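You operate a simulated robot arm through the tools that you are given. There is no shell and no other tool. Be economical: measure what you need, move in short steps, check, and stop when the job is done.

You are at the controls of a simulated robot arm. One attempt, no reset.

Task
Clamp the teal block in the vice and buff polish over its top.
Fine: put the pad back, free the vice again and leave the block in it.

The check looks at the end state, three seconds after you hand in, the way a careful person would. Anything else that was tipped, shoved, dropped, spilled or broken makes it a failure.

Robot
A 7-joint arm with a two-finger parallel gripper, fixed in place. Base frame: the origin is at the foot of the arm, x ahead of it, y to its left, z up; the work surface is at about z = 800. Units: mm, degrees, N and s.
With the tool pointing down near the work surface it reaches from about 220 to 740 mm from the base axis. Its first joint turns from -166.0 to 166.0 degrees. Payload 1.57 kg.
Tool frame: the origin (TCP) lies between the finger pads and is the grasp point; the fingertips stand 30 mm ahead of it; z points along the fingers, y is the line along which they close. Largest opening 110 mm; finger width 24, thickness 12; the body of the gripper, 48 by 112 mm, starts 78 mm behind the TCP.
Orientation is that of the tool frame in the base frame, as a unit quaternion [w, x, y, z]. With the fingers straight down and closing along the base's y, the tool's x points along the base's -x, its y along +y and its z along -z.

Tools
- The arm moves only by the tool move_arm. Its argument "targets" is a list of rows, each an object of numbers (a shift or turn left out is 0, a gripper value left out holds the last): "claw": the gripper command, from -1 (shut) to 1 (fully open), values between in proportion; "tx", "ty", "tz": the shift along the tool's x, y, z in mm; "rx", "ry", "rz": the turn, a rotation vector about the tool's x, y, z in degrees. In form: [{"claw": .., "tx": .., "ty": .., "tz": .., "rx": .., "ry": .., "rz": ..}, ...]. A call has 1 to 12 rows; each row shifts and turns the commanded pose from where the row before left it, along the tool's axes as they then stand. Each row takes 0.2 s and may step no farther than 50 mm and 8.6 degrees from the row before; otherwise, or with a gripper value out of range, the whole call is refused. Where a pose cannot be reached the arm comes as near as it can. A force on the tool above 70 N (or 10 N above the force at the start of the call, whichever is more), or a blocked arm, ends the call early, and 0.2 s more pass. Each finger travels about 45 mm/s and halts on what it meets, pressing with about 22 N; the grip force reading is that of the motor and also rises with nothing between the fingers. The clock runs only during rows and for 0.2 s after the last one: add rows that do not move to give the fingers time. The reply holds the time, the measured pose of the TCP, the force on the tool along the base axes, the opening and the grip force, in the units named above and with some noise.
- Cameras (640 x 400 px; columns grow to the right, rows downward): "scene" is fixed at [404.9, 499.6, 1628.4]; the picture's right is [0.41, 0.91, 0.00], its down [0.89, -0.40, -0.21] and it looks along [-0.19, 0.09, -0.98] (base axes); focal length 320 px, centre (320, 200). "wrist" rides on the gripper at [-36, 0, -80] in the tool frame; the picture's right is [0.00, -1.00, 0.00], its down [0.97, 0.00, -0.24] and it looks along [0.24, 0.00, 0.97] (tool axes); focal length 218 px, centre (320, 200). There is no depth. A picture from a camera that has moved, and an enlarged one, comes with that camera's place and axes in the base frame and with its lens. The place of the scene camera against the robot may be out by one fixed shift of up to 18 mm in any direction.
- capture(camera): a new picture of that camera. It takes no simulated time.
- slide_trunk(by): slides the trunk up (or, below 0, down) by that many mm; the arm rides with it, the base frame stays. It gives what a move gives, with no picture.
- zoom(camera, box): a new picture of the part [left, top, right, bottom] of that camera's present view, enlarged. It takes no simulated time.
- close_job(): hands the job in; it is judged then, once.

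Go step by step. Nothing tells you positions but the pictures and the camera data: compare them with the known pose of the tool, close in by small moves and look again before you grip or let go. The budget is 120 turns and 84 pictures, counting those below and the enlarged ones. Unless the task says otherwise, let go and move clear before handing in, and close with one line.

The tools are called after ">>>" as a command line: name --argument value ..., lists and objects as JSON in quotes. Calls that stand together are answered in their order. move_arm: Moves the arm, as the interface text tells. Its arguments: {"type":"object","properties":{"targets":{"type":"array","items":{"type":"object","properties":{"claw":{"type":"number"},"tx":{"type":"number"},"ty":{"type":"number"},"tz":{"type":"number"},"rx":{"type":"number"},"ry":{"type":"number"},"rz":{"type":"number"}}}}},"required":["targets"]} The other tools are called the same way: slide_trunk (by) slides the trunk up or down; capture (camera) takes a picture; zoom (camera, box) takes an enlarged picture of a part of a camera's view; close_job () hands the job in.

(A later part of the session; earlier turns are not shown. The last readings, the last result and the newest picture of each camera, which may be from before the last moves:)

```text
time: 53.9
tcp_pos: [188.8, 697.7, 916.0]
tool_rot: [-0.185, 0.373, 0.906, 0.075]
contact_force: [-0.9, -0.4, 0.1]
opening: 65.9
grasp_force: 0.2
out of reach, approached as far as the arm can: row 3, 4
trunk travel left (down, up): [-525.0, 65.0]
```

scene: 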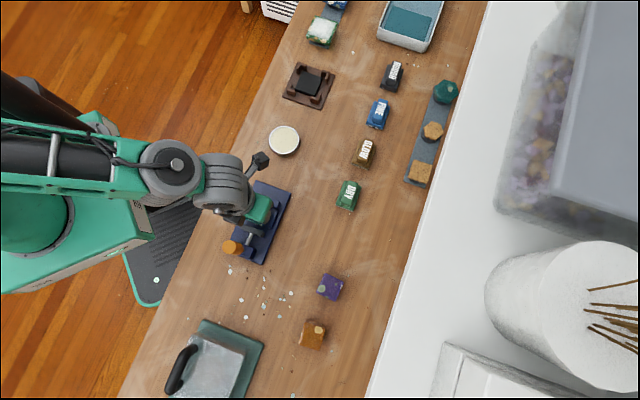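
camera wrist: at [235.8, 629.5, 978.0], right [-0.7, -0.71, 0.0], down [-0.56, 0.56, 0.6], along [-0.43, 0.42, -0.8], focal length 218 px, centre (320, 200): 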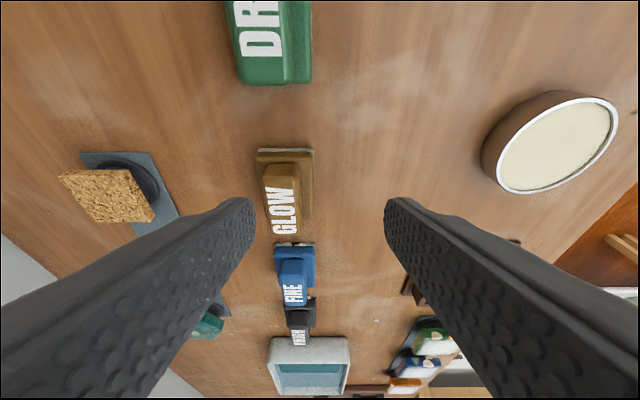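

>>> move_arm --targets '[{"tx": -9.8, "tz": 23}, {"ry": 8.0}, {"tx": 6, "ty": 5, "tz": 4}, {"tx": 6, "ty": 5, "tz": 4}, {}]'

```text
time: 55.1
tcp_pos: [184.6, 711.4, 889.5]
tool_rot: [-0.247, 0.368, 0.891, 0.102]
contact_force: [0.3, 0.7, -0.6]
opening: 65.9
grasp_force: 0.1
out of reach, approached as far as the arm can: row 4
trunk travel left (down, up): [-525.0, 65.0]
```

>>> move_arm --targets '[{"tx": -7.7, "tz": 12.9}, {"ty": 4}, {"ty": 4}, {}]'

```text
time: 56.1
tcp_pos: [185.9, 711.0, 873.6]
tool_rot: [-0.248, 0.367, 0.891, 0.1]
contact_force: [0.0, -0.7, 0.1]
opening: 66.3
grasp_force: 0.1
out of reach, approached as far as the arm can: row 2, 3
trunk travel left (down, up): [-525.0, 65.0]
```

>>> move_arm --targets '[{"ry": 8}, {"ty": 4}, {"ty": 4}, {}]'

>>> capture --camera "wrist"

```text
time: 57.1
tcp_pos: [190.7, 714.9, 873.7]
tool_rot: [-0.309, 0.36, 0.871, 0.127]
contact_force: [0.4, -0.2, 0.5]
opening: 65.9
grasp_force: 0.0
trunk travel left (down, up): [-525.0, 65.0]
```

```text
43 pictures are left
camera wrist: at [246.6, 660.6, 912.4], right [-0.71, -0.71, 0.0], down [-0.43, 0.43, 0.8], along [-0.57, 0.56, -0.6], focal length 218 px, centre (320, 200)
```

wrist: 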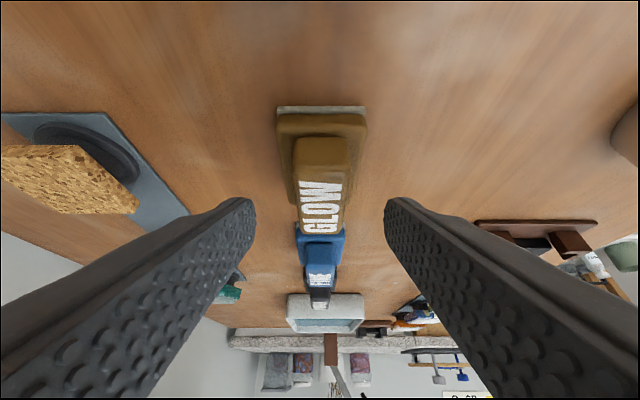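

Laterally aligned at 39° tilt. Lower with the trunk to keep the arm's reach.

>>> slide_trunk --by -20

>>> capture --camera "wrist"

```text
time: 57.7
tcp_pos: [190.4, 714.9, 853.2]
tool_rot: [-0.309, 0.36, 0.871, 0.127]
contact_force: [0.3, 0.5, -0.2]
opening: 66.0
grasp_force: 0.0
trunk travel left (down, up): [-505.0, 85.0]
```

```text
42 pictures are left
camera wrist: at [246.5, 660.5, 892.5], right [-0.71, -0.71, 0.0], down [-0.43, 0.43, 0.8], along [-0.56, 0.56, -0.6], focal length 218 px, centre (320, 200)
```

wrist: 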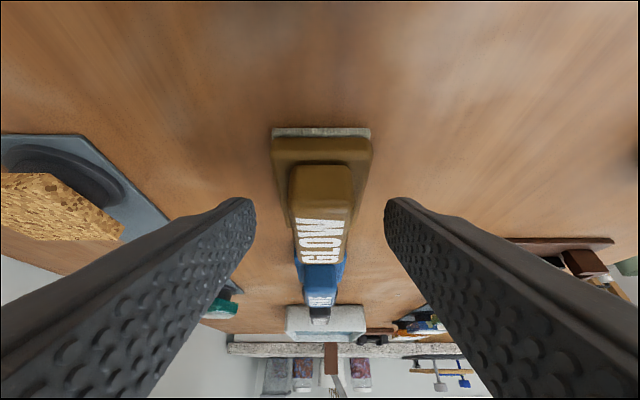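

Fingers straddle the handle. Close.

>>> move_arm --targets '[{"claw": -1}, {}, {}, {}, {}]'

>>> zoom --camera "wrist" --box '[220, 100, 420, 260]'

```text
time: 58.9
tcp_pos: [190.9, 715.6, 853.2]
tool_rot: [-0.308, 0.36, 0.871, 0.127]
contact_force: [-0.5, 0.5, 0.6]
opening: 27.2
grasp_force: 21.8
trunk travel left (down, up): [-505.0, 85.0]
```

```text
2.50 times, centred on (320, 180) of wrist
camera zoom: at [246.5, 660.5, 892.4], right [-0.71, -0.71, 0.0], down [-0.43, 0.43, 0.8], along [-0.57, 0.56, -0.6], focal length 546 px, centre (320, 250)
```

zoom: 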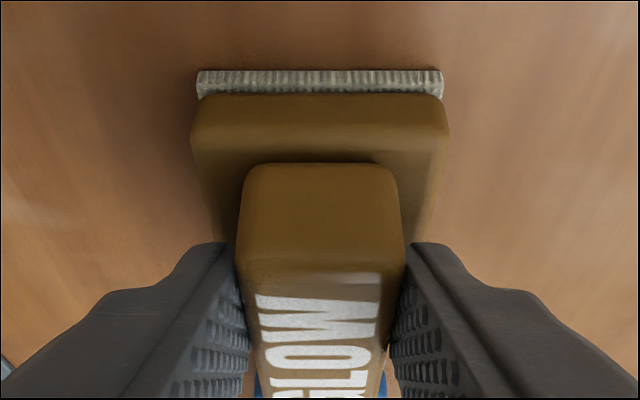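

Pad gripped at (190.6,715.2,853.2). Lift with the trunk and check it hangs level.

>>> slide_trunk --by 70

>>> move_arm --targets '[{"tx": -7.6, "ty": -20, "tz": -6.2}, {"tx": -7.6, "ty": -20, "tz": -6.2}, {"tx": -7.6, "ty": -20, "tz": -6.2}, {}]'

>>> capture --camera "wrist"

>>> zoom --camera "scene" --box '[250, 80, 410, 200]'

```text
time: 60.0
tcp_pos: [191.2, 714.7, 923.3]
tool_rot: [-0.308, 0.36, 0.871, 0.128]
contact_force: [0.1, -0.5, -1.0]
opening: 27.3
grasp_force: 22.0
trunk travel left (down, up): [-575.0, 15.0]
```

```text
time: 61.0
tcp_pos: [171.6, 658.3, 922.7]
tool_rot: [-0.309, 0.359, 0.872, 0.127]
contact_force: [0.4, 0.1, -0.7]
opening: 27.1
grasp_force: 22.1
out of reach, approached as far as the arm can: row 1, 2
trunk travel left (down, up): [-575.0, 15.0]
```

```text
40 pictures are left
camera wrist: at [228.1, 603.9, 961.9], right [-0.7, -0.71, 0.0], down [-0.43, 0.43, 0.8], along [-0.57, 0.56, -0.6], focal length 218 px, centre (320, 200)
```

wrist: 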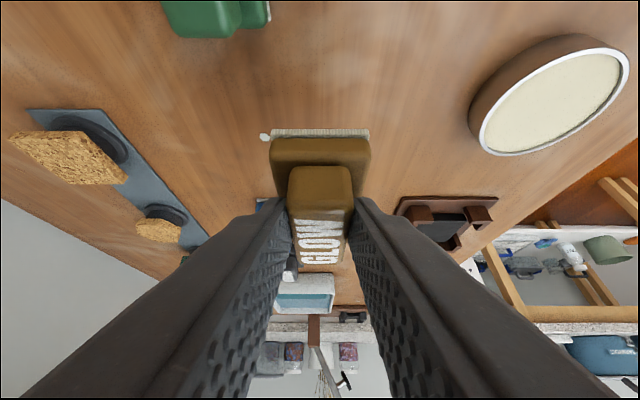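

```text
3.33 times, centred on (330, 140) of scene
camera zoom: at [404.9, 499.6, 1628.4], right [0.41, 0.91, 0.0], down [0.89, -0.4, -0.21], along [-0.19, 0.09, -0.98], focal length 1068 px, centre (287, 400)
```

zoom: 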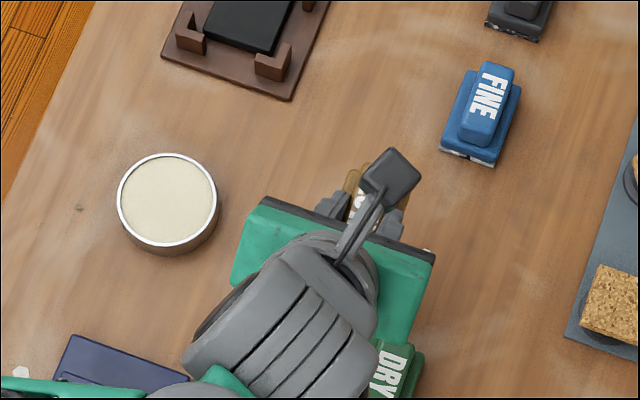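

>>> zoom --camera "wrist" --box '[450, 20, 640, 170]'

```text
2.67 times, centred on (545, 95) of wrist
camera zoom: at [228.1, 603.9, 961.9], right [-0.7, -0.71, 0.0], down [-0.43, 0.43, 0.8], along [-0.57, 0.56, -0.6], focal length 582 px, centre (-280, 480)
```

zoom: 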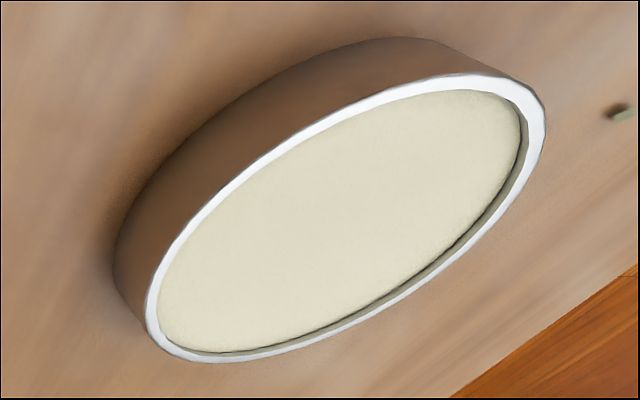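

The pad hangs level. Tin centre ≈ (72,551), rim z≈831. Move pad above the tin.

>>> move_arm --targets '[{"tx": -4.65, "ty": -36.5, "tz": -3.8}, {"tx": -4.65, "ty": -36.5, "tz": -3.8}, {"tx": -4.65, "ty": -36.5, "tz": -3.8}, {"tx": -4.65, "ty": -36.5, "tz": -3.8}, {}]'

>>> capture --camera "wrist"

>>> zoom --camera "scene" --box '[220, 80, 350, 200]'

```text
time: 62.2
tcp_pos: [85.9, 536.6, 922.6]
tool_rot: [-0.309, 0.359, 0.872, 0.127]
contact_force: [0.3, -0.1, -0.8]
opening: 27.5
grasp_force: 21.8
trunk travel left (down, up): [-575.0, 15.0]
```

```text
37 pictures are left
camera wrist: at [142.1, 482.0, 962.0], right [-0.71, -0.71, 0.0], down [-0.43, 0.43, 0.8], along [-0.57, 0.56, -0.6], focal length 218 px, centre (320, 200)
```

wrist: 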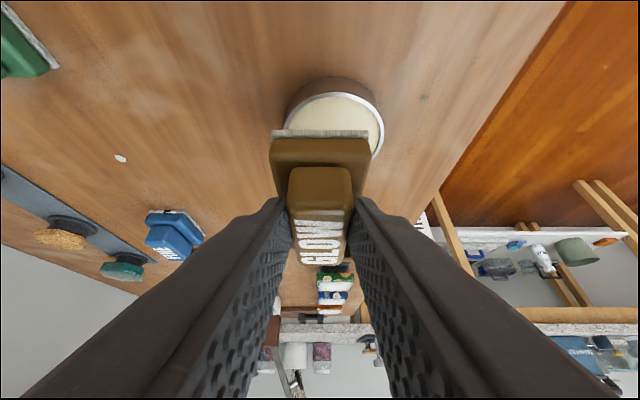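

```text
3.33 times, centred on (285, 140) of scene
camera zoom: at [404.9, 499.6, 1628.4], right [0.41, 0.91, 0.0], down [0.89, -0.4, -0.21], along [-0.19, 0.09, -0.98], focal length 1068 px, centre (437, 400)
```

zoom: 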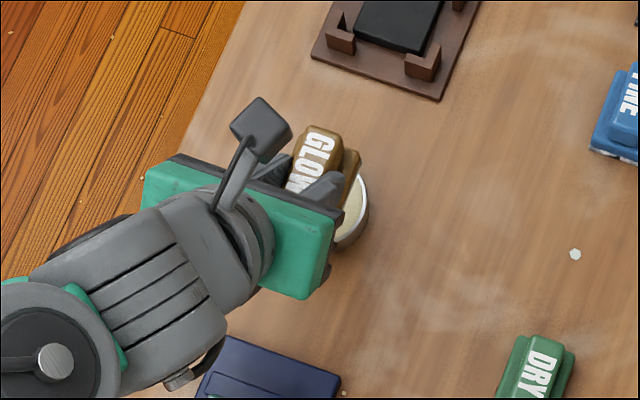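

>>> zoom --camera "wrist" --box '[260, 60, 410, 180]'

```text
3.33 times, centred on (335, 120) of wrist
camera zoom: at [142.1, 482.0, 962.0], right [-0.71, -0.71, 0.0], down [-0.43, 0.43, 0.8], along [-0.57, 0.56, -0.6], focal length 728 px, centre (270, 467)
```

zoom: 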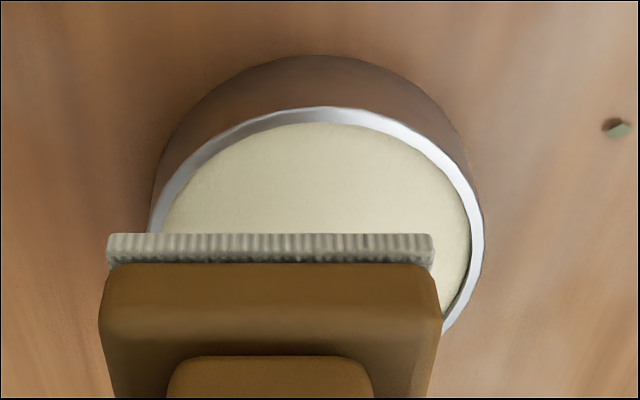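

Refined: tin at ≈ (60,550), rim z≈822. Adjust and lower to just above it.

>>> move_arm --targets '[{"tx": 8.1, "ty": -10.6, "tz": 6.7}, {"tx": -13.5, "tz": 16.4}, {"tx": -10.5, "tz": 12.8}, {}]'

>>> zoom --camera "wrist" --box '[240, 60, 400, 180]'

>>> zoom --camera "scene" --box '[230, 90, 330, 190]'

```text
time: 63.2
tcp_pos: [71.7, 536.3, 885.4]
tool_rot: [-0.309, 0.36, 0.871, 0.127]
contact_force: [0.4, -0.4, -1.0]
opening: 27.6
grasp_force: 22.5
trunk travel left (down, up): [-575.0, 15.0]
```

```text
3.33 times, centred on (320, 120) of wrist
camera zoom: at [127.3, 482.4, 924.4], right [-0.71, -0.71, 0.0], down [-0.43, 0.43, 0.8], along [-0.57, 0.56, -0.6], focal length 728 px, centre (320, 467)
```

zoom: 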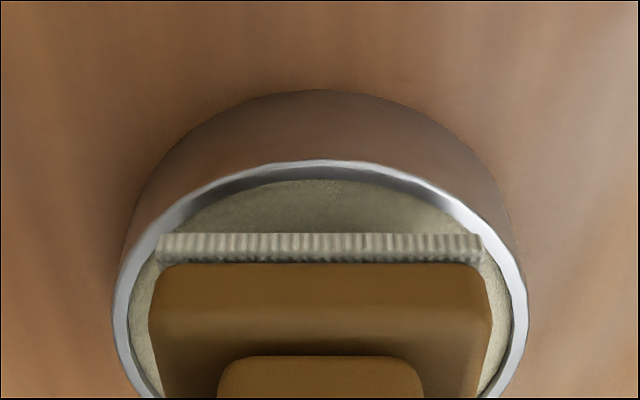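

```text
4.00 times, centred on (280, 140) of scene
camera zoom: at [404.9, 499.6, 1628.4], right [0.41, 0.91, 0.0], down [0.89, -0.4, -0.21], along [-0.19, 0.09, -0.98], focal length 1282 px, centre (480, 440)
```

zoom: 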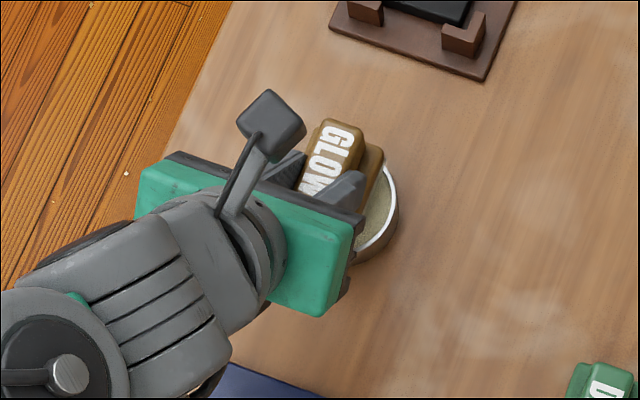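

Centred over the tin. Press down lightly until contact.

>>> move_arm --targets '[{"tx": -3.2, "tz": 3.9}, {"tx": -2.2, "tz": 2.7}, {}]'

>>> move_arm --targets '[{"tx": -0.65, "tz": 0.77}, {"tx": -0.65, "tz": 0.77}, {}]'

```text
time: 64.0
tcp_pos: [71.9, 537.0, 876.9]
tool_rot: [-0.308, 0.36, 0.871, 0.127]
contact_force: [-0.3, -0.2, -1.2]
opening: 27.1
grasp_force: 22.1
trunk travel left (down, up): [-575.0, 15.0]
```

```text
time: 64.8
tcp_pos: [72.4, 536.9, 873.4]
tool_rot: [-0.309, 0.36, 0.871, 0.126]
contact_force: [0.6, -0.3, -0.4]
opening: 27.1
grasp_force: 21.9
trunk travel left (down, up): [-575.0, 15.0]
```

>>> move_arm --targets '[{"tx": -0.65, "tz": 0.77}, {"tx": -0.65, "tz": 0.77}, {}]'

```text
time: 65.6
tcp_pos: [71.5, 536.7, 872.5]
tool_rot: [-0.308, 0.359, 0.871, 0.128]
contact_force: [-0.4, -0.4, 1.9]
opening: 27.1
grasp_force: 22.3
trunk travel left (down, up): [-575.0, 15.0]
```

>>> move_arm --targets '[{"tx": -0.65, "tz": 0.77}, {}, {}]'

>>> zoom --camera "wrist" --box '[240, 60, 400, 180]'

```text
time: 66.4
tcp_pos: [73.5, 537.8, 873.1]
tool_rot: [-0.31, 0.359, 0.871, 0.128]
contact_force: [-0.2, -0.8, 11.8]
opening: 27.2
grasp_force: 22.2
trunk travel left (down, up): [-575.0, 15.0]
```

```text
3.33 times, centred on (320, 120) of wrist
camera zoom: at [127.8, 482.7, 911.9], right [-0.7, -0.71, 0.0], down [-0.43, 0.42, 0.8], along [-0.57, 0.56, -0.6], focal length 728 px, centre (320, 467)
```

zoom: 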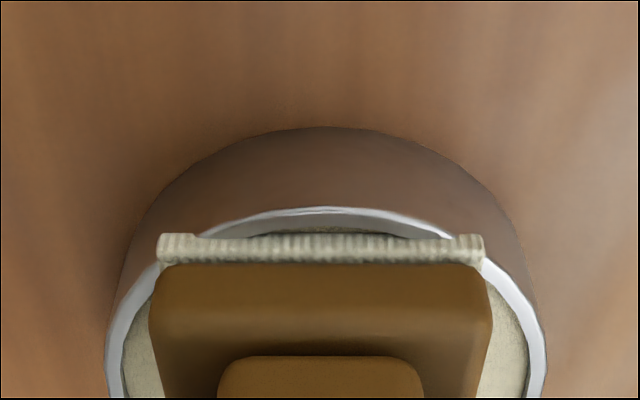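

Contact made (12 N) and the felt has turned cream. Lift straight up.

>>> move_arm --targets '[{"tx": 6.35, "tz": -7.7}, {"tx": 19, "tz": -23.2}, {"tx": 25, "tz": -30.5}, {}]'

>>> capture --camera "wrist"

```text
time: 67.4
tcp_pos: [71.8, 537.3, 951.4]
tool_rot: [-0.309, 0.36, 0.871, 0.127]
contact_force: [-0.1, -0.1, -1.3]
opening: 27.3
grasp_force: 21.9
trunk travel left (down, up): [-575.0, 15.0]
```

```text
31 pictures are left
camera wrist: at [127.4, 483.1, 990.3], right [-0.71, -0.71, 0.0], down [-0.43, 0.43, 0.8], along [-0.57, 0.56, -0.6], focal length 218 px, centre (320, 200)
```

wrist: 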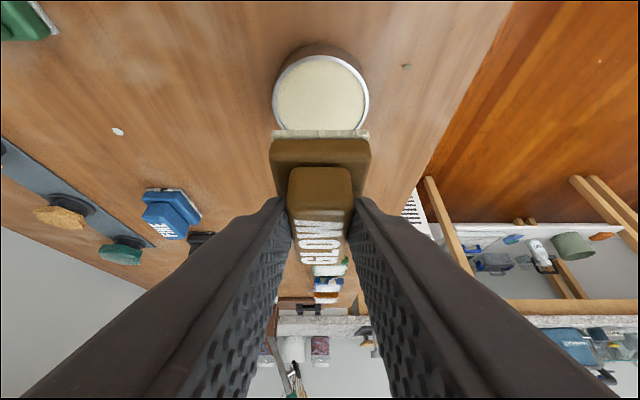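

Pad loaded, tin undisturbed. Move over the clamped block.

>>> move_arm --targets '[{"tx": -31.2, "ty": 3.7, "tz": -25.7}, {"tx": -31.2, "ty": 3.7, "tz": -25.7}, {"tx": -31.2, "ty": 3.7, "tz": -25.7}, {"tx": -31.2, "ty": 3.7, "tz": -25.7}, {"tx": -31.2, "ty": 3.7, "tz": -25.7}, {}]'

>>> capture --camera "wrist"

>>> zoom --camera "scene" --box '[200, 150, 330, 270]'

```text
time: 68.8
tcp_pos: [227.7, 408.1, 952.9]
tool_rot: [-0.309, 0.359, 0.871, 0.127]
contact_force: [-0.6, 0.2, -0.7]
opening: 27.4
grasp_force: 22.2
trunk travel left (down, up): [-575.0, 15.0]
```

```text
30 pictures are left
camera wrist: at [284.4, 353.3, 991.8], right [-0.7, -0.71, 0.0], down [-0.43, 0.43, 0.8], along [-0.57, 0.56, -0.6], focal length 218 px, centre (320, 200)
```

wrist: 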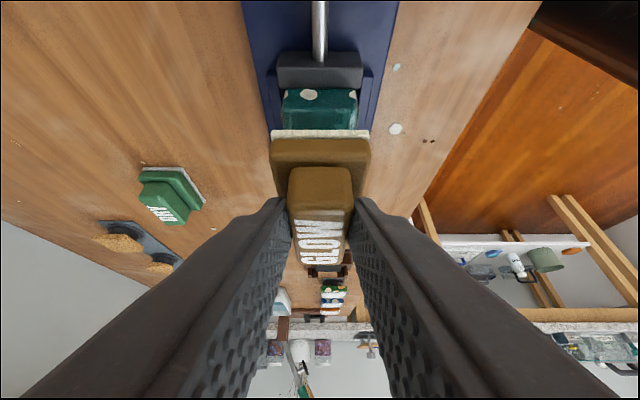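

```text
3.33 times, centred on (265, 210) of scene
camera zoom: at [404.9, 499.6, 1628.4], right [0.41, 0.91, 0.0], down [0.89, -0.4, -0.21], along [-0.19, 0.09, -0.98], focal length 1068 px, centre (503, 167)
```

zoom: 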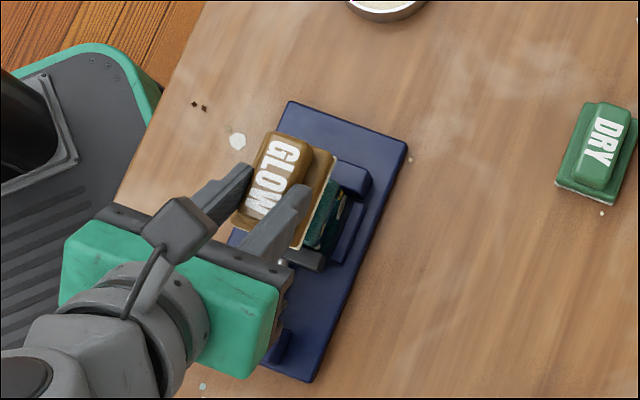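

Pad aligned over the block. Lower to contact.

>>> move_arm --targets '[{"tx": -9.5, "tz": 11.6}, {"tx": -8.9, "tz": 10.8}, {"tx": -1.9, "tz": 2.3}, {}]'

>>> move_arm --targets '[{"tx": -0.65, "tz": 0.77}, {"tx": -0.65, "tz": 0.77}, {}]'

```text
time: 69.8
tcp_pos: [228.0, 408.0, 922.3]
tool_rot: [-0.309, 0.359, 0.871, 0.129]
contact_force: [-0.2, -0.3, 13.8]
opening: 27.4
grasp_force: 22.6
trunk travel left (down, up): [-575.0, 15.0]
```

```text
time: 70.6
tcp_pos: [228.9, 407.9, 918.8]
tool_rot: [-0.308, 0.359, 0.872, 0.129]
contact_force: [1.3, 3.2, 25.0]
opening: 27.2
grasp_force: 22.2
trunk travel left (down, up): [-575.0, 15.0]
```

Good contact; ease slightly and rub in strokes over the whole top.

>>> move_arm --targets '[{"tx": 0.5, "tz": -0.6}, {"ty": 8}, {"tx": 7.7, "tz": 6.35}, {"tx": -7.7, "tz": -6.35}, {"tx": -7.7, "tz": -6.35}, {"tx": 7.7, "tz": 6.35}, {"ty": -8}, {"tx": 7.7, "tz": 6.35}, {"tx": -7.7, "tz": -6.35}, {"tx": -7.7, "tz": -6.35}, {"tx": 7.7, "tz": 6.35}, {}]'

>>> move_arm --targets '[{"ty": -8}, {"tx": 7.7, "tz": 6.35}, {"tx": -7.7, "tz": -6.35}, {"tx": -7.7, "tz": -6.35}, {"tx": 7.7, "tz": 6.35}, {"ty": 8}, {"ty": 10}, {"ty": -10}, {"ty": -10}, {"ty": 10}, {}]'

```text
time: 73.2
tcp_pos: [228.8, 406.9, 918.7]
tool_rot: [-0.309, 0.36, 0.871, 0.128]
contact_force: [6.6, -6.5, 23.9]
opening: 27.4
grasp_force: 21.7
trunk travel left (down, up): [-575.0, 15.0]
```

```text
time: 75.6
tcp_pos: [227.5, 406.8, 920.2]
tool_rot: [-0.309, 0.358, 0.872, 0.127]
contact_force: [-4.7, -2.3, 14.6]
opening: 27.4
grasp_force: 21.5
trunk travel left (down, up): [-575.0, 15.0]
```

Lift and inspect the top.

>>> move_arm --targets '[{"tx": 6.35, "tz": -7.7}, {"tx": 25, "tz": -30.5}, {"ty": 40}, {"ty": 40}, {"ty": 40}, {}]'

>>> zoom --camera "scene" --box '[200, 150, 330, 270]'

>>> capture --camera "wrist"

```text
time: 77.0
tcp_pos: [312.3, 492.4, 968.1]
tool_rot: [-0.309, 0.36, 0.871, 0.127]
contact_force: [-0.9, 0.7, -1.7]
opening: 27.2
grasp_force: 21.8
trunk travel left (down, up): [-575.0, 15.0]
```

```text
3.33 times, centred on (265, 210) of scene
camera zoom: at [404.9, 499.6, 1628.4], right [0.41, 0.91, 0.0], down [0.89, -0.4, -0.21], along [-0.19, 0.09, -0.98], focal length 1068 px, centre (503, 167)
```

zoom: 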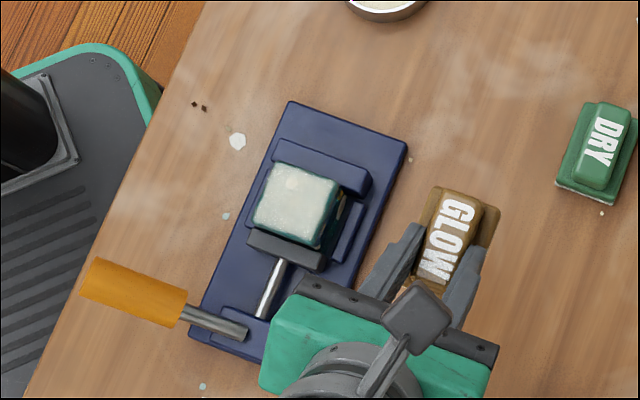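

```text
27 pictures are left
camera wrist: at [368.8, 438.9, 1007.5], right [-0.7, -0.71, 0.0], down [-0.43, 0.43, 0.8], along [-0.57, 0.56, -0.6], focal length 218 px, centre (320, 200)
```

wrist: 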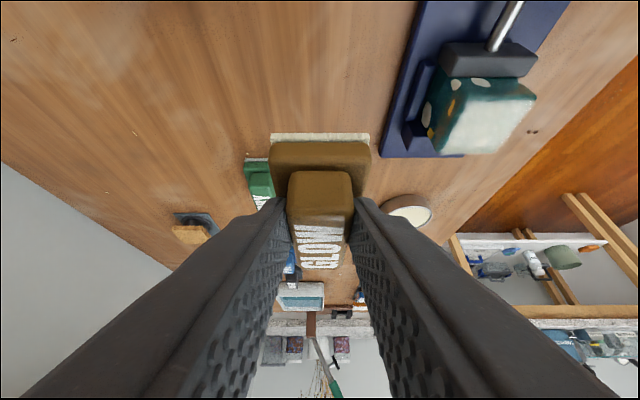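

The top now carries a film of polish. Zoom for coverage.

>>> zoom --camera "wrist" --box '[400, 40, 560, 180]'

```text
2.86 times, centred on (480, 110) of wrist
camera zoom: at [368.8, 438.9, 1007.5], right [-0.7, -0.71, 0.0], down [-0.43, 0.43, 0.8], along [-0.57, 0.56, -0.6], focal length 624 px, centre (-137, 457)
```

zoom: 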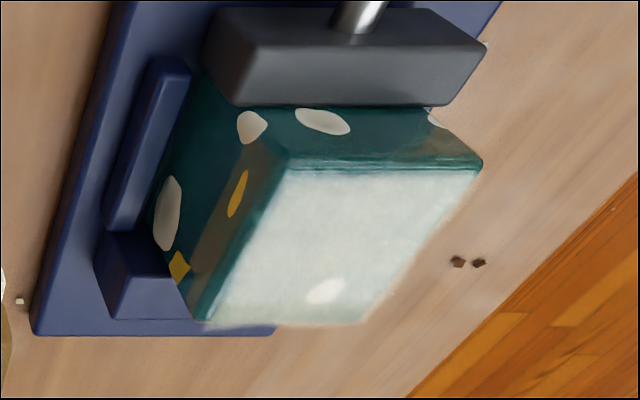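

Top evenly covered. Now return the pad: lower the trunk partway, and travel back toward GLOW's place (staying 40 mm short).

>>> slide_trunk --by -40

>>> move_arm --targets '[{"tx": 31.4, "ty": 5.25, "tz": 25.8}, {"tx": 31.4, "ty": 5.25, "tz": 25.8}, {"tx": 31.4, "ty": 5.25, "tz": 25.8}, {"tx": 31.4, "ty": 5.25, "tz": 25.8}, {"tx": 31.4, "ty": 5.25, "tz": 25.8}, {"tx": 31.4, "ty": 5.25, "tz": 25.8}, {}]'

```text
time: 77.8
tcp_pos: [313.4, 492.2, 929.9]
tool_rot: [-0.309, 0.359, 0.871, 0.127]
contact_force: [0.0, 0.6, -1.5]
opening: 27.3
grasp_force: 21.9
trunk travel left (down, up): [-535.0, 55.0]
```

```text
time: 79.4
tcp_pos: [160.9, 686.8, 927.2]
tool_rot: [-0.308, 0.36, 0.871, 0.128]
contact_force: [0.7, -0.3, 0.0]
opening: 27.4
grasp_force: 22.1
trunk travel left (down, up): [-535.0, 55.0]
```

>>> move_arm --targets '[{"tx": -11.7, "tz": 14.3}, {"tx": -11.7, "tz": 14.3}, {"ty": 13.5}, {"ty": 13.5}, {"ty": 13.5}, {}]'

>>> capture --camera "wrist"

>>> zoom --camera "scene" --box '[310, 80, 430, 220]'

```text
time: 80.8
tcp_pos: [191.0, 713.9, 889.8]
tool_rot: [-0.309, 0.359, 0.871, 0.127]
contact_force: [0.1, 0.8, -1.2]
opening: 27.0
grasp_force: 21.4
trunk travel left (down, up): [-535.0, 55.0]
```

```text
25 pictures are left
camera wrist: at [246.1, 660.2, 928.7], right [-0.71, -0.71, 0.0], down [-0.43, 0.43, 0.8], along [-0.57, 0.56, -0.6], focal length 218 px, centre (320, 200)
```

wrist: 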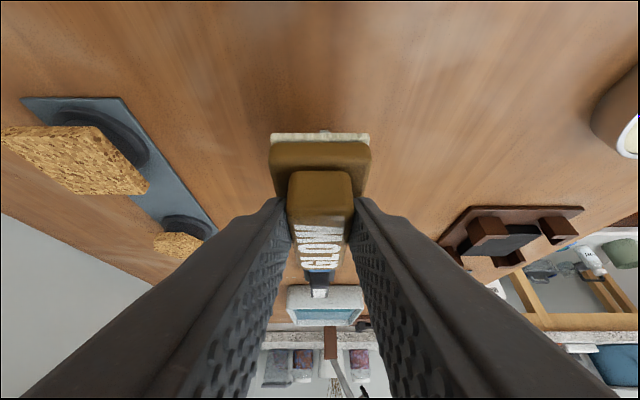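

```text
2.86 times, centred on (370, 150) of scene
camera zoom: at [404.9, 499.6, 1628.4], right [0.41, 0.91, 0.0], down [0.89, -0.4, -0.21], along [-0.19, 0.09, -0.98], focal length 916 px, centre (177, 343)
```

zoom: 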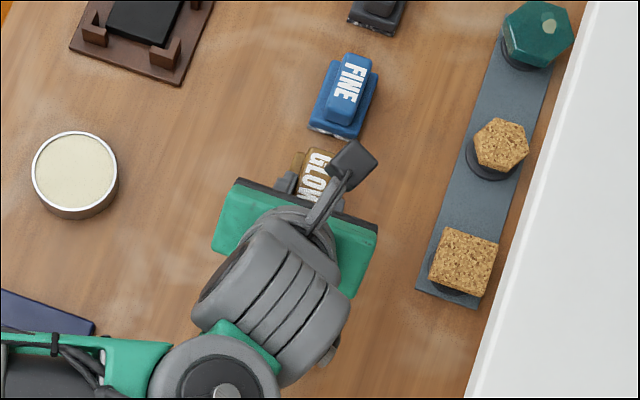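

Aligned with its old place. Lower via trunk, then gently to contact.

>>> slide_trunk --by -30

>>> move_arm --targets '[{"tx": -1.9, "tz": 2.3}, {"tx": -0.65, "tz": 0.77}, {}]'

```text
time: 81.6
tcp_pos: [189.7, 715.1, 860.3]
tool_rot: [-0.309, 0.359, 0.872, 0.127]
contact_force: [1.1, 1.1, -0.4]
opening: 27.3
grasp_force: 22.2
trunk travel left (down, up): [-505.0, 85.0]
```

```text
time: 82.4
tcp_pos: [191.4, 715.3, 856.4]
tool_rot: [-0.309, 0.36, 0.871, 0.127]
contact_force: [-0.2, -1.0, -0.7]
opening: 27.2
grasp_force: 22.3
trunk travel left (down, up): [-505.0, 85.0]
```

>>> move_arm --targets '[{"tx": -0.9, "tz": 1.1}, {"tx": -0.65, "tz": 0.77}, {}]'

```text
time: 83.2
tcp_pos: [191.4, 713.7, 852.6]
tool_rot: [-0.309, 0.361, 0.871, 0.127]
contact_force: [-0.6, -0.7, -0.7]
opening: 27.0
grasp_force: 22.4
trunk travel left (down, up): [-505.0, 85.0]
```

>>> move_arm --targets '[{"tx": -0.65, "tz": 0.77}, {"tx": -0.65, "tz": 0.77}, {}]'

```text
time: 84.0
tcp_pos: [189.8, 714.8, 851.4]
tool_rot: [-0.308, 0.36, 0.871, 0.127]
contact_force: [-0.5, -0.6, -0.8]
opening: 27.1
grasp_force: 21.8
trunk travel left (down, up): [-505.0, 85.0]
```

>>> move_arm --targets '[{"tx": -0.65, "tz": 0.77}, {"tx": -0.65, "tz": 0.77}, {}]'

>>> zoom --camera "wrist" --box '[220, 100, 420, 260]'

```text
time: 84.8
tcp_pos: [189.9, 714.4, 850.3]
tool_rot: [-0.309, 0.36, 0.871, 0.13]
contact_force: [-0.4, 0.0, 7.1]
opening: 27.2
grasp_force: 21.6
trunk travel left (down, up): [-505.0, 85.0]
```

```text
2.50 times, centred on (320, 180) of wrist
camera zoom: at [246.1, 660.1, 889.8], right [-0.71, -0.71, 0.0], down [-0.43, 0.42, 0.8], along [-0.57, 0.56, -0.6], focal length 546 px, centre (320, 250)
```

zoom: 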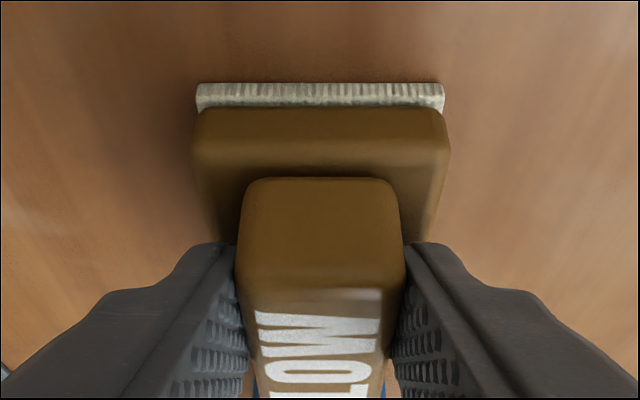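

Pad is down where it was. Release and rise.

>>> move_arm --targets '[{"claw": -0.3}, {}, {"claw": 0.2}, {}, {}]'

>>> slide_trunk --by 60

>>> capture --camera "wrist"

```text
time: 86.0
tcp_pos: [191.0, 715.1, 851.5]
tool_rot: [-0.309, 0.36, 0.871, 0.128]
contact_force: [2.5, 1.8, 11.6]
opening: 62.8
grasp_force: 0.1
trunk travel left (down, up): [-505.0, 85.0]
```

```text
time: 87.0
tcp_pos: [190.4, 713.8, 909.0]
tool_rot: [-0.309, 0.359, 0.871, 0.127]
contact_force: [0.4, -0.8, -0.1]
opening: 66.1
grasp_force: 0.0
trunk travel left (down, up): [-565.0, 25.0]
```

```text
22 pictures are left
camera wrist: at [246.2, 659.9, 947.9], right [-0.71, -0.71, 0.0], down [-0.43, 0.43, 0.8], along [-0.57, 0.56, -0.6], focal length 218 px, centre (320, 200)
```

wrist: 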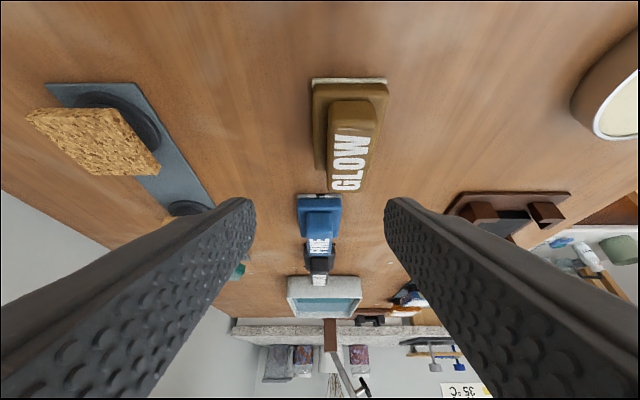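

While opening, a fingertip dragged the pad ~19 mm sideways (fingers were too low on the plate). I'll regrip it a little higher and set it back properly.

>>> move_arm --targets '[{"ty": -9.5}, {"ty": -9.4}, {}]'

>>> slide_trunk --by -40

>>> capture --camera "wrist"

```text
time: 87.8
tcp_pos: [176.9, 701.1, 909.9]
tool_rot: [-0.308, 0.359, 0.872, 0.127]
contact_force: [-1.0, -0.1, -0.8]
opening: 65.9
grasp_force: 0.1
trunk travel left (down, up): [-565.0, 25.0]
```

```text
time: 88.6
tcp_pos: [176.2, 700.7, 869.3]
tool_rot: [-0.308, 0.36, 0.871, 0.128]
contact_force: [0.1, -0.3, 0.6]
opening: 66.3
grasp_force: 0.0
trunk travel left (down, up): [-525.0, 65.0]
```

```text
21 pictures are left
camera wrist: at [232.6, 646.2, 908.7], right [-0.71, -0.71, 0.0], down [-0.43, 0.43, 0.8], along [-0.57, 0.56, -0.6], focal length 218 px, centre (320, 200)
```

wrist: 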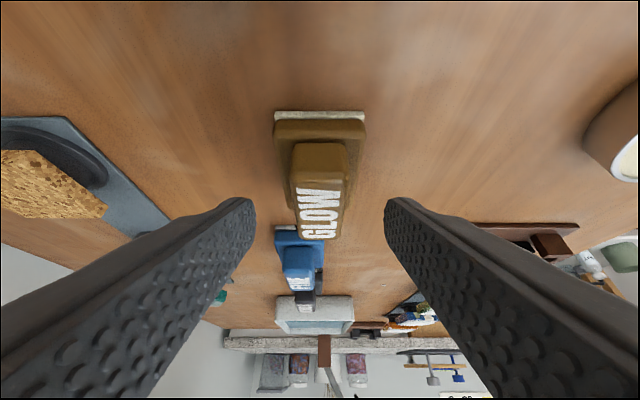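

>>> slide_trunk --by -12

>>> move_arm --targets '[{"claw": -1}, {}, {}, {}, {}]'

>>> slide_trunk --by 10

>>> move_arm --targets '[{"ty": 9.5}, {"ty": 9.6}, {}]'

>>> zoom --camera "wrist" --box '[220, 100, 420, 260]'

```text
time: 89.2
tcp_pos: [177.2, 700.9, 857.2]
tool_rot: [-0.308, 0.36, 0.871, 0.127]
contact_force: [0.3, -0.2, 1.1]
opening: 66.2
grasp_force: 0.0
trunk travel left (down, up): [-513.0, 77.0]
```

```text
time: 90.4
tcp_pos: [176.7, 700.4, 857.9]
tool_rot: [-0.308, 0.359, 0.871, 0.128]
contact_force: [-0.4, -0.1, 0.6]
opening: 27.2
grasp_force: 21.7
trunk travel left (down, up): [-513.0, 77.0]
```

```text
time: 91.0
tcp_pos: [177.1, 701.0, 868.1]
tool_rot: [-0.309, 0.359, 0.872, 0.127]
contact_force: [0.1, 0.1, -0.4]
opening: 27.2
grasp_force: 22.2
trunk travel left (down, up): [-523.0, 67.0]
```

```text
time: 91.8
tcp_pos: [189.9, 713.8, 868.5]
tool_rot: [-0.309, 0.36, 0.871, 0.127]
contact_force: [0.3, -0.1, -0.8]
opening: 27.2
grasp_force: 21.6
trunk travel left (down, up): [-523.0, 67.0]
```

```text
2.50 times, centred on (320, 180) of wrist
camera zoom: at [246.3, 659.8, 906.3], right [-0.71, -0.71, 0.0], down [-0.43, 0.43, 0.8], along [-0.57, 0.56, -0.6], focal length 546 px, centre (320, 250)
```

zoom: 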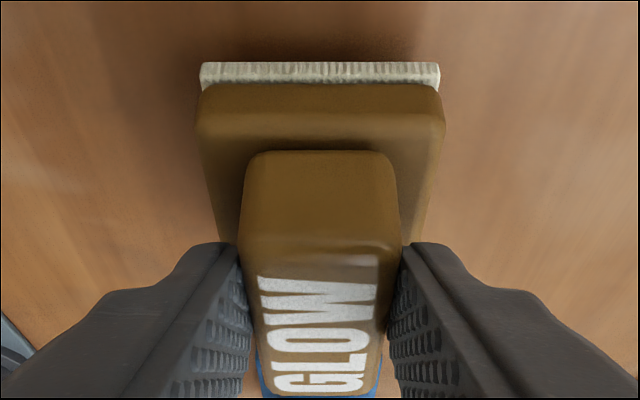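

>>> slide_trunk --by -10

>>> move_arm --targets '[{"tx": -0.3, "tz": 0.4}, {}]'

```text
time: 92.4
tcp_pos: [190.0, 714.7, 856.3]
tool_rot: [-0.309, 0.36, 0.871, 0.127]
contact_force: [0.2, 1.0, -0.7]
opening: 27.2
grasp_force: 22.1
trunk travel left (down, up): [-513.0, 77.0]
```

```text
time: 93.0
tcp_pos: [190.3, 714.2, 856.5]
tool_rot: [-0.308, 0.36, 0.871, 0.127]
contact_force: [0.5, 0.6, 0.7]
opening: 27.2
grasp_force: 22.1
trunk travel left (down, up): [-513.0, 77.0]
```

>>> move_arm --targets '[{"claw": -0.4}, {}, {"claw": -0.1}, {"claw": 0.2}, {}, {}]'

>>> slide_trunk --by 60

>>> capture --camera "wrist"

```text
time: 94.4
tcp_pos: [189.5, 713.8, 856.8]
tool_rot: [-0.309, 0.36, 0.871, 0.128]
contact_force: [0.8, 0.1, 0.2]
opening: 66.1
grasp_force: 0.0
trunk travel left (down, up): [-513.0, 77.0]
```

```text
time: 95.4
tcp_pos: [191.0, 714.6, 916.5]
tool_rot: [-0.308, 0.36, 0.871, 0.128]
contact_force: [0.4, -0.7, 0.1]
opening: 65.8
grasp_force: 0.1
trunk travel left (down, up): [-573.0, 17.0]
```

```text
19 pictures are left
camera wrist: at [246.1, 659.6, 955.9], right [-0.71, -0.71, 0.0], down [-0.43, 0.43, 0.8], along [-0.57, 0.56, -0.6], focal length 218 px, centre (320, 200)
```

wrist: 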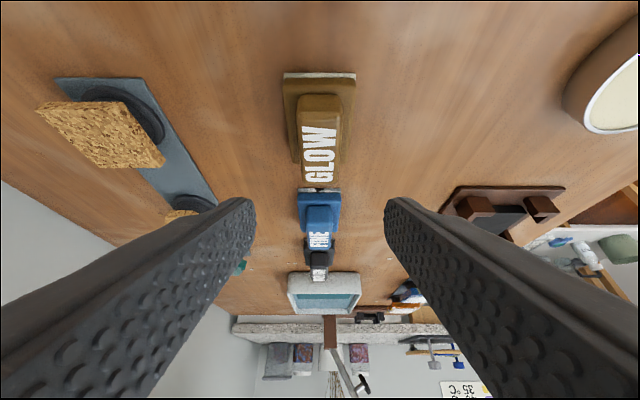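

GLOW is back in line. Retract inward and level the tool.

>>> move_arm --targets '[{"tx": -25.8, "ty": -17.1, "tz": -21.2}, {"tx": -25.8, "ty": -17.1, "tz": -21.2}, {"tx": -25.8, "ty": -17.1, "tz": -21.2}, {"tx": -25.8, "ty": -17.1, "tz": -21.2}, {"tx": -25.8, "ty": -17.1, "tz": -21.2}, {"tx": -25.8, "ty": -17.1, "tz": -21.2}, {"ry": -8}, {"ry": -8}, {"ry": -8}, {"ry": -8}, {"ry": -7.4}, {"tz": -40}]'

>>> move_arm --targets '[{"rz": -8.2}, {"rz": -8.2}, {"rz": -8.2}, {"rz": -8.2}, {"rz": -8.2}, {"rz": -8.2}, {"rz": -8.2}, {"rz": -8.2}, {"rz": -8.2}, {"rz": -8.2}, {"rz": -8}, {}]'

```text
time: 98.0
tcp_pos: [258.1, 498.8, 957.8]
tool_rot: [0.003, 0.382, 0.924, -0.001]
contact_force: [-0.1, -0.1, -0.2]
opening: 66.0
grasp_force: 0.1
trunk travel left (down, up): [-573.0, 17.0]
```

```text
time: 100.6
tcp_pos: [259.5, 499.6, 959.1]
tool_rot: [0.001, -0.385, 0.923, -0.003]
contact_force: [0.1, 0.0, -0.1]
opening: 65.9
grasp_force: 0.0
trunk travel left (down, up): [-573.0, 17.0]
```

>>> move_arm --targets '[{"tx": 32.1, "ty": -24.6, "tz": -5.2}, {"tx": 32.1, "ty": -24.6, "tz": -5.2}, {"tx": 32.1, "ty": -24.6, "tz": -5.2}, {"tx": 32.1, "ty": -24.6, "tz": -5.2}, {"tx": 32.1, "ty": -24.6, "tz": -5.2}, {}]'

>>> capture --camera "wrist"

```text
time: 102.0
tcp_pos: [233.3, 301.5, 987.3]
tool_rot: [0.001, -0.384, 0.923, -0.003]
contact_force: [1.0, 0.6, -0.6]
opening: 66.1
grasp_force: 0.1
trunk travel left (down, up): [-573.0, 17.0]
```

```text
18 pictures are left
camera wrist: at [258.5, 327.9, 1065.9], right [0.71, -0.71, 0.01], down [-0.69, -0.69, 0.24], along [-0.16, -0.18, -0.97], focal length 218 px, centre (320, 200)
```

wrist: 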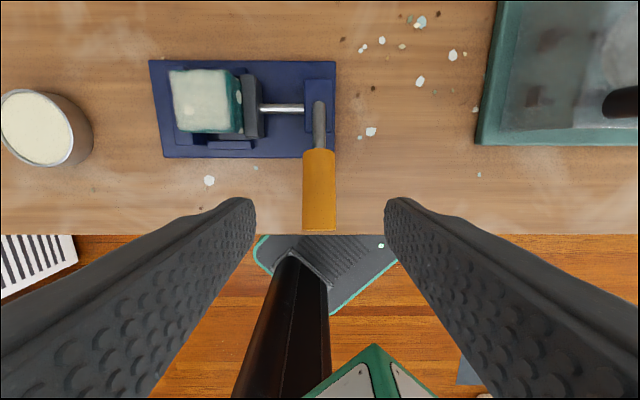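

Lever is inclined ~28° above horizontal, centred between the fingers. Descend and grip it.

>>> move_arm --targets '[{"tz": 35}, {"tz": 35}, {"tz": 28}, {}]'

>>> capture --camera "wrist"

```text
time: 103.0
tcp_pos: [234.6, 300.4, 887.8]
tool_rot: [0.001, -0.384, 0.923, -0.003]
contact_force: [-0.1, 0.2, -1.1]
opening: 66.0
grasp_force: 0.0
trunk travel left (down, up): [-573.0, 17.0]
```

```text
17 pictures are left
camera wrist: at [259.5, 326.9, 966.9], right [0.71, -0.71, 0.01], down [-0.69, -0.69, 0.24], along [-0.16, -0.18, -0.97], focal length 218 px, centre (320, 200)
```

wrist: 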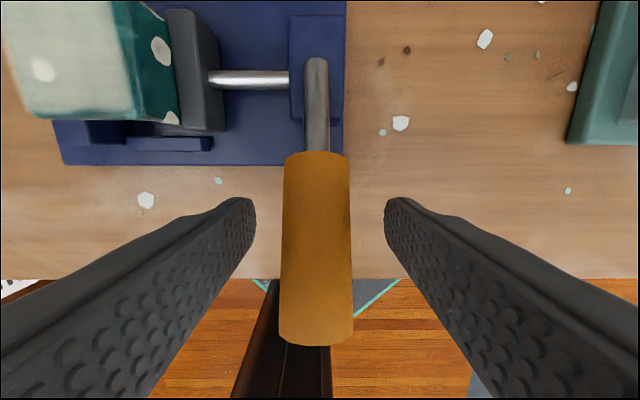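

>>> move_arm --targets '[{"claw": -1}, {}, {}, {}, {}, {"tx": -3, "tz": -5}, {}]'

```text
time: 104.6
tcp_pos: [233.4, 301.9, 892.0]
tool_rot: [0.0, -0.383, 0.924, -0.004]
contact_force: [-15.1, 11.1, -15.2]
opening: 28.0
grasp_force: 38.0
trunk travel left (down, up): [-573.0, 17.0]
```

>>> move_arm --targets '[{"tx": -4, "tz": -7}, {"tx": -5, "tz": -7}, {}]'

```text
time: 105.4
tcp_pos: [240.7, 308.5, 906.4]
tool_rot: [0.001, -0.384, 0.923, -0.003]
contact_force: [-21.1, 7.1, -9.4]
opening: 27.4
grasp_force: 38.0
trunk travel left (down, up): [-573.0, 17.0]
```

>>> move_arm --targets '[{"tx": -5.9, "ty": 1.5, "tz": -6.4}, {"tx": -6.6, "tz": -5.7}, {"tx": -7.1, "tz": -5}, {"tx": -7.6, "tz": -4.2}, {}]'

```text
time: 106.6
tcp_pos: [260.1, 328.3, 928.1]
tool_rot: [0.001, -0.383, 0.924, -0.005]
contact_force: [-19.1, -4.1, -3.6]
opening: 27.2
grasp_force: 38.3
trunk travel left (down, up): [-573.0, 17.0]
```

>>> move_arm --targets '[{"tx": -8, "tz": -3}, {"tx": -8.3, "tz": -2}, {"tx": -8.5, "tz": -1}, {"tx": -8.7}, {}]'

>>> capture --camera "wrist"

>>> zoom --camera "scene" --box '[200, 150, 330, 270]'

```text
time: 107.8
tcp_pos: [282.9, 352.9, 936.2]
tool_rot: [0.003, -0.383, 0.924, -0.002]
contact_force: [-16.8, -7.8, 14.6]
opening: 27.1
grasp_force: 37.4
trunk travel left (down, up): [-573.0, 17.0]
```

```text
16 pictures are left
camera wrist: at [308.7, 378.6, 1015.5], right [0.71, -0.71, 0.01], down [-0.69, -0.69, 0.24], along [-0.16, -0.17, -0.97], focal length 218 px, centre (320, 200)
```

wrist: 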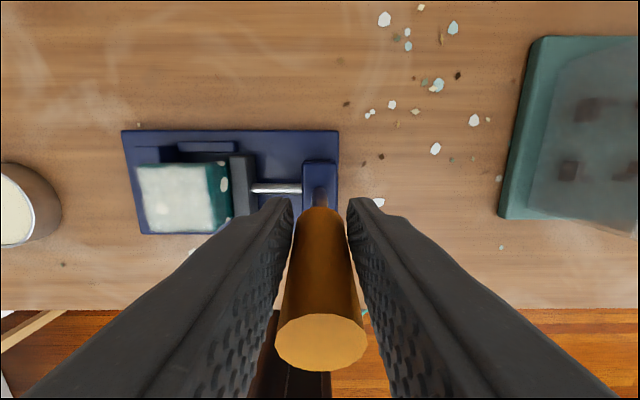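

```text
3.33 times, centred on (265, 210) of scene
camera zoom: at [404.9, 499.6, 1628.4], right [0.41, 0.91, 0.0], down [0.89, -0.4, -0.21], along [-0.19, 0.09, -0.98], focal length 1068 px, centre (503, 167)
```

zoom: 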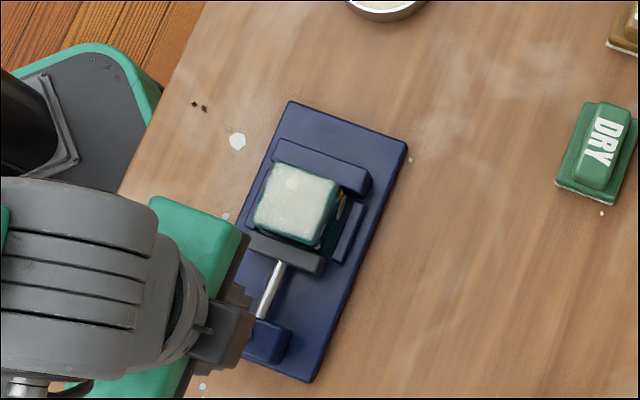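

The jaw hasn't backed off yet and the lever is ~13° short of vertical. Continue moving it over.

>>> move_arm --targets '[{"tx": -5, "tz": -1}, {"tx": -5}, {"tx": -5}, {}]'

>>> zoom --camera "wrist" --box '[120, 110, 400, 380]'

```text
time: 108.8
tcp_pos: [295.6, 364.0, 936.1]
tool_rot: [0.004, -0.383, 0.924, -0.003]
contact_force: [3.5, 1.8, 1.3]
opening: 0.0
grasp_force: 21.4
trunk travel left (down, up): [-573.0, 17.0]
```

```text
1.48 times, centred on (260, 245) of wrist
camera zoom: at [321.1, 390.6, 1015.6], right [0.71, -0.71, 0.01], down [-0.69, -0.69, 0.24], along [-0.16, -0.17, -0.97], focal length 323 px, centre (409, 133)
```

zoom: 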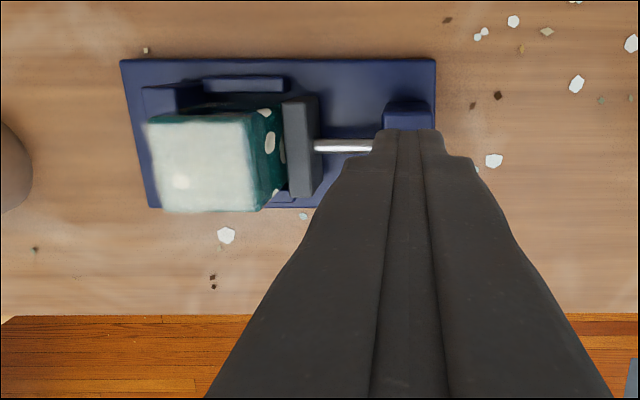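

The grip slipped off. Rise, look, then push it from the base side with closed fingers.

>>> move_arm --targets '[{"tx": -5}, {"tz": -35}, {"tz": -35}, {"tx": -20}, {}]'

>>> capture --camera "wrist"

```text
time: 110.0
tcp_pos: [311.9, 381.9, 1005.0]
tool_rot: [0.001, -0.383, 0.924, -0.003]
contact_force: [-0.6, 1.3, -0.7]
opening: 0.0
grasp_force: 21.3
trunk travel left (down, up): [-573.0, 17.0]
```

```text
13 pictures are left
camera wrist: at [337.7, 407.8, 1084.8], right [0.71, -0.71, 0.01], down [-0.69, -0.69, 0.24], along [-0.16, -0.18, -0.97], focal length 218 px, centre (320, 200)
```

wrist: 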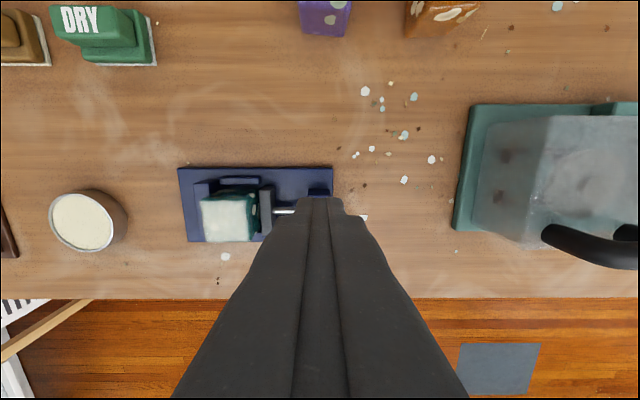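

>>> move_arm --targets '[{"tz": -15}, {"tx": 45}, {"tx": 45}, {"tx": 44}, {}]'

>>> capture --camera "wrist"

```text
time: 111.2
tcp_pos: [217.4, 286.2, 1020.7]
tool_rot: [0.001, -0.385, 0.923, -0.003]
contact_force: [-0.1, -0.7, 1.6]
opening: 0.0
grasp_force: 21.4
trunk travel left (down, up): [-573.0, 17.0]
```

```text
12 pictures are left
camera wrist: at [242.5, 312.8, 1100.0], right [0.71, -0.71, 0.01], down [-0.69, -0.69, 0.24], along [-0.16, -0.18, -0.97], focal length 218 px, centre (320, 200)
```

wrist: 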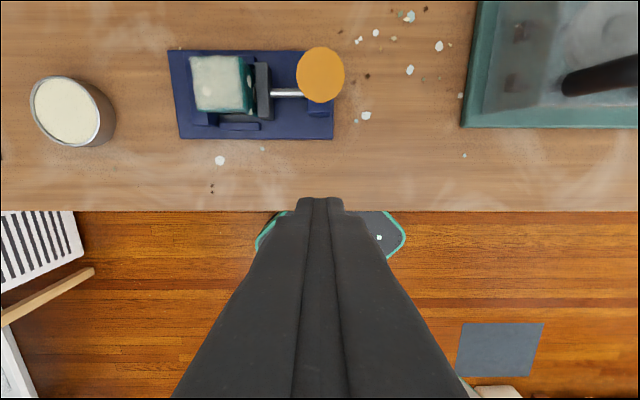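

Lever is ~10° from vertical. Descend on the base side and push it upright.

>>> move_arm --targets '[{"tz": 40}, {"tz": 36}, {"tx": -22}, {"tx": -20}, {"tx": -5}, {"tx": -5}, {"tx": -4}, {"tx": -4}, {}]'

```text
time: 113.2
tcp_pos: [259.8, 328.4, 945.0]
tool_rot: [0.001, -0.384, 0.924, -0.003]
contact_force: [-0.5, -0.4, 0.1]
opening: 0.0
grasp_force: 21.3
trunk travel left (down, up): [-573.0, 17.0]
```

>>> move_arm --targets '[{"tx": -3}, {"tx": -3}, {"tx": -2}, {"tx": -2}, {}]'

>>> zoom --camera "scene" --box '[200, 150, 330, 270]'

```text
time: 114.4
tcp_pos: [266.6, 333.6, 944.4]
tool_rot: [0.0, -0.384, 0.923, -0.004]
contact_force: [-8.7, -8.6, 3.5]
opening: 0.2
grasp_force: 21.5
trunk travel left (down, up): [-573.0, 17.0]
```

```text
3.33 times, centred on (265, 210) of scene
camera zoom: at [404.9, 499.6, 1628.4], right [0.41, 0.91, 0.0], down [0.89, -0.4, -0.21], along [-0.19, 0.09, -0.98], focal length 1068 px, centre (503, 167)
```

zoom: 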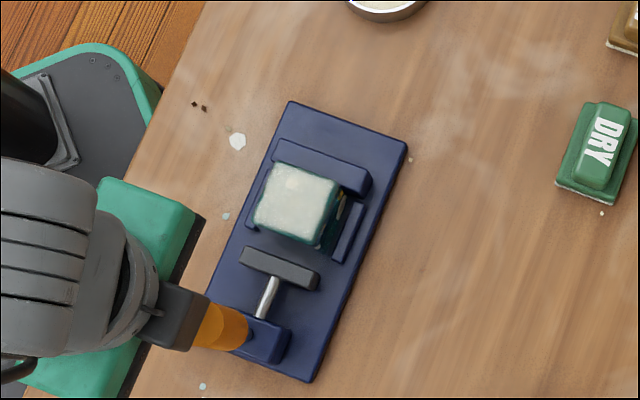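

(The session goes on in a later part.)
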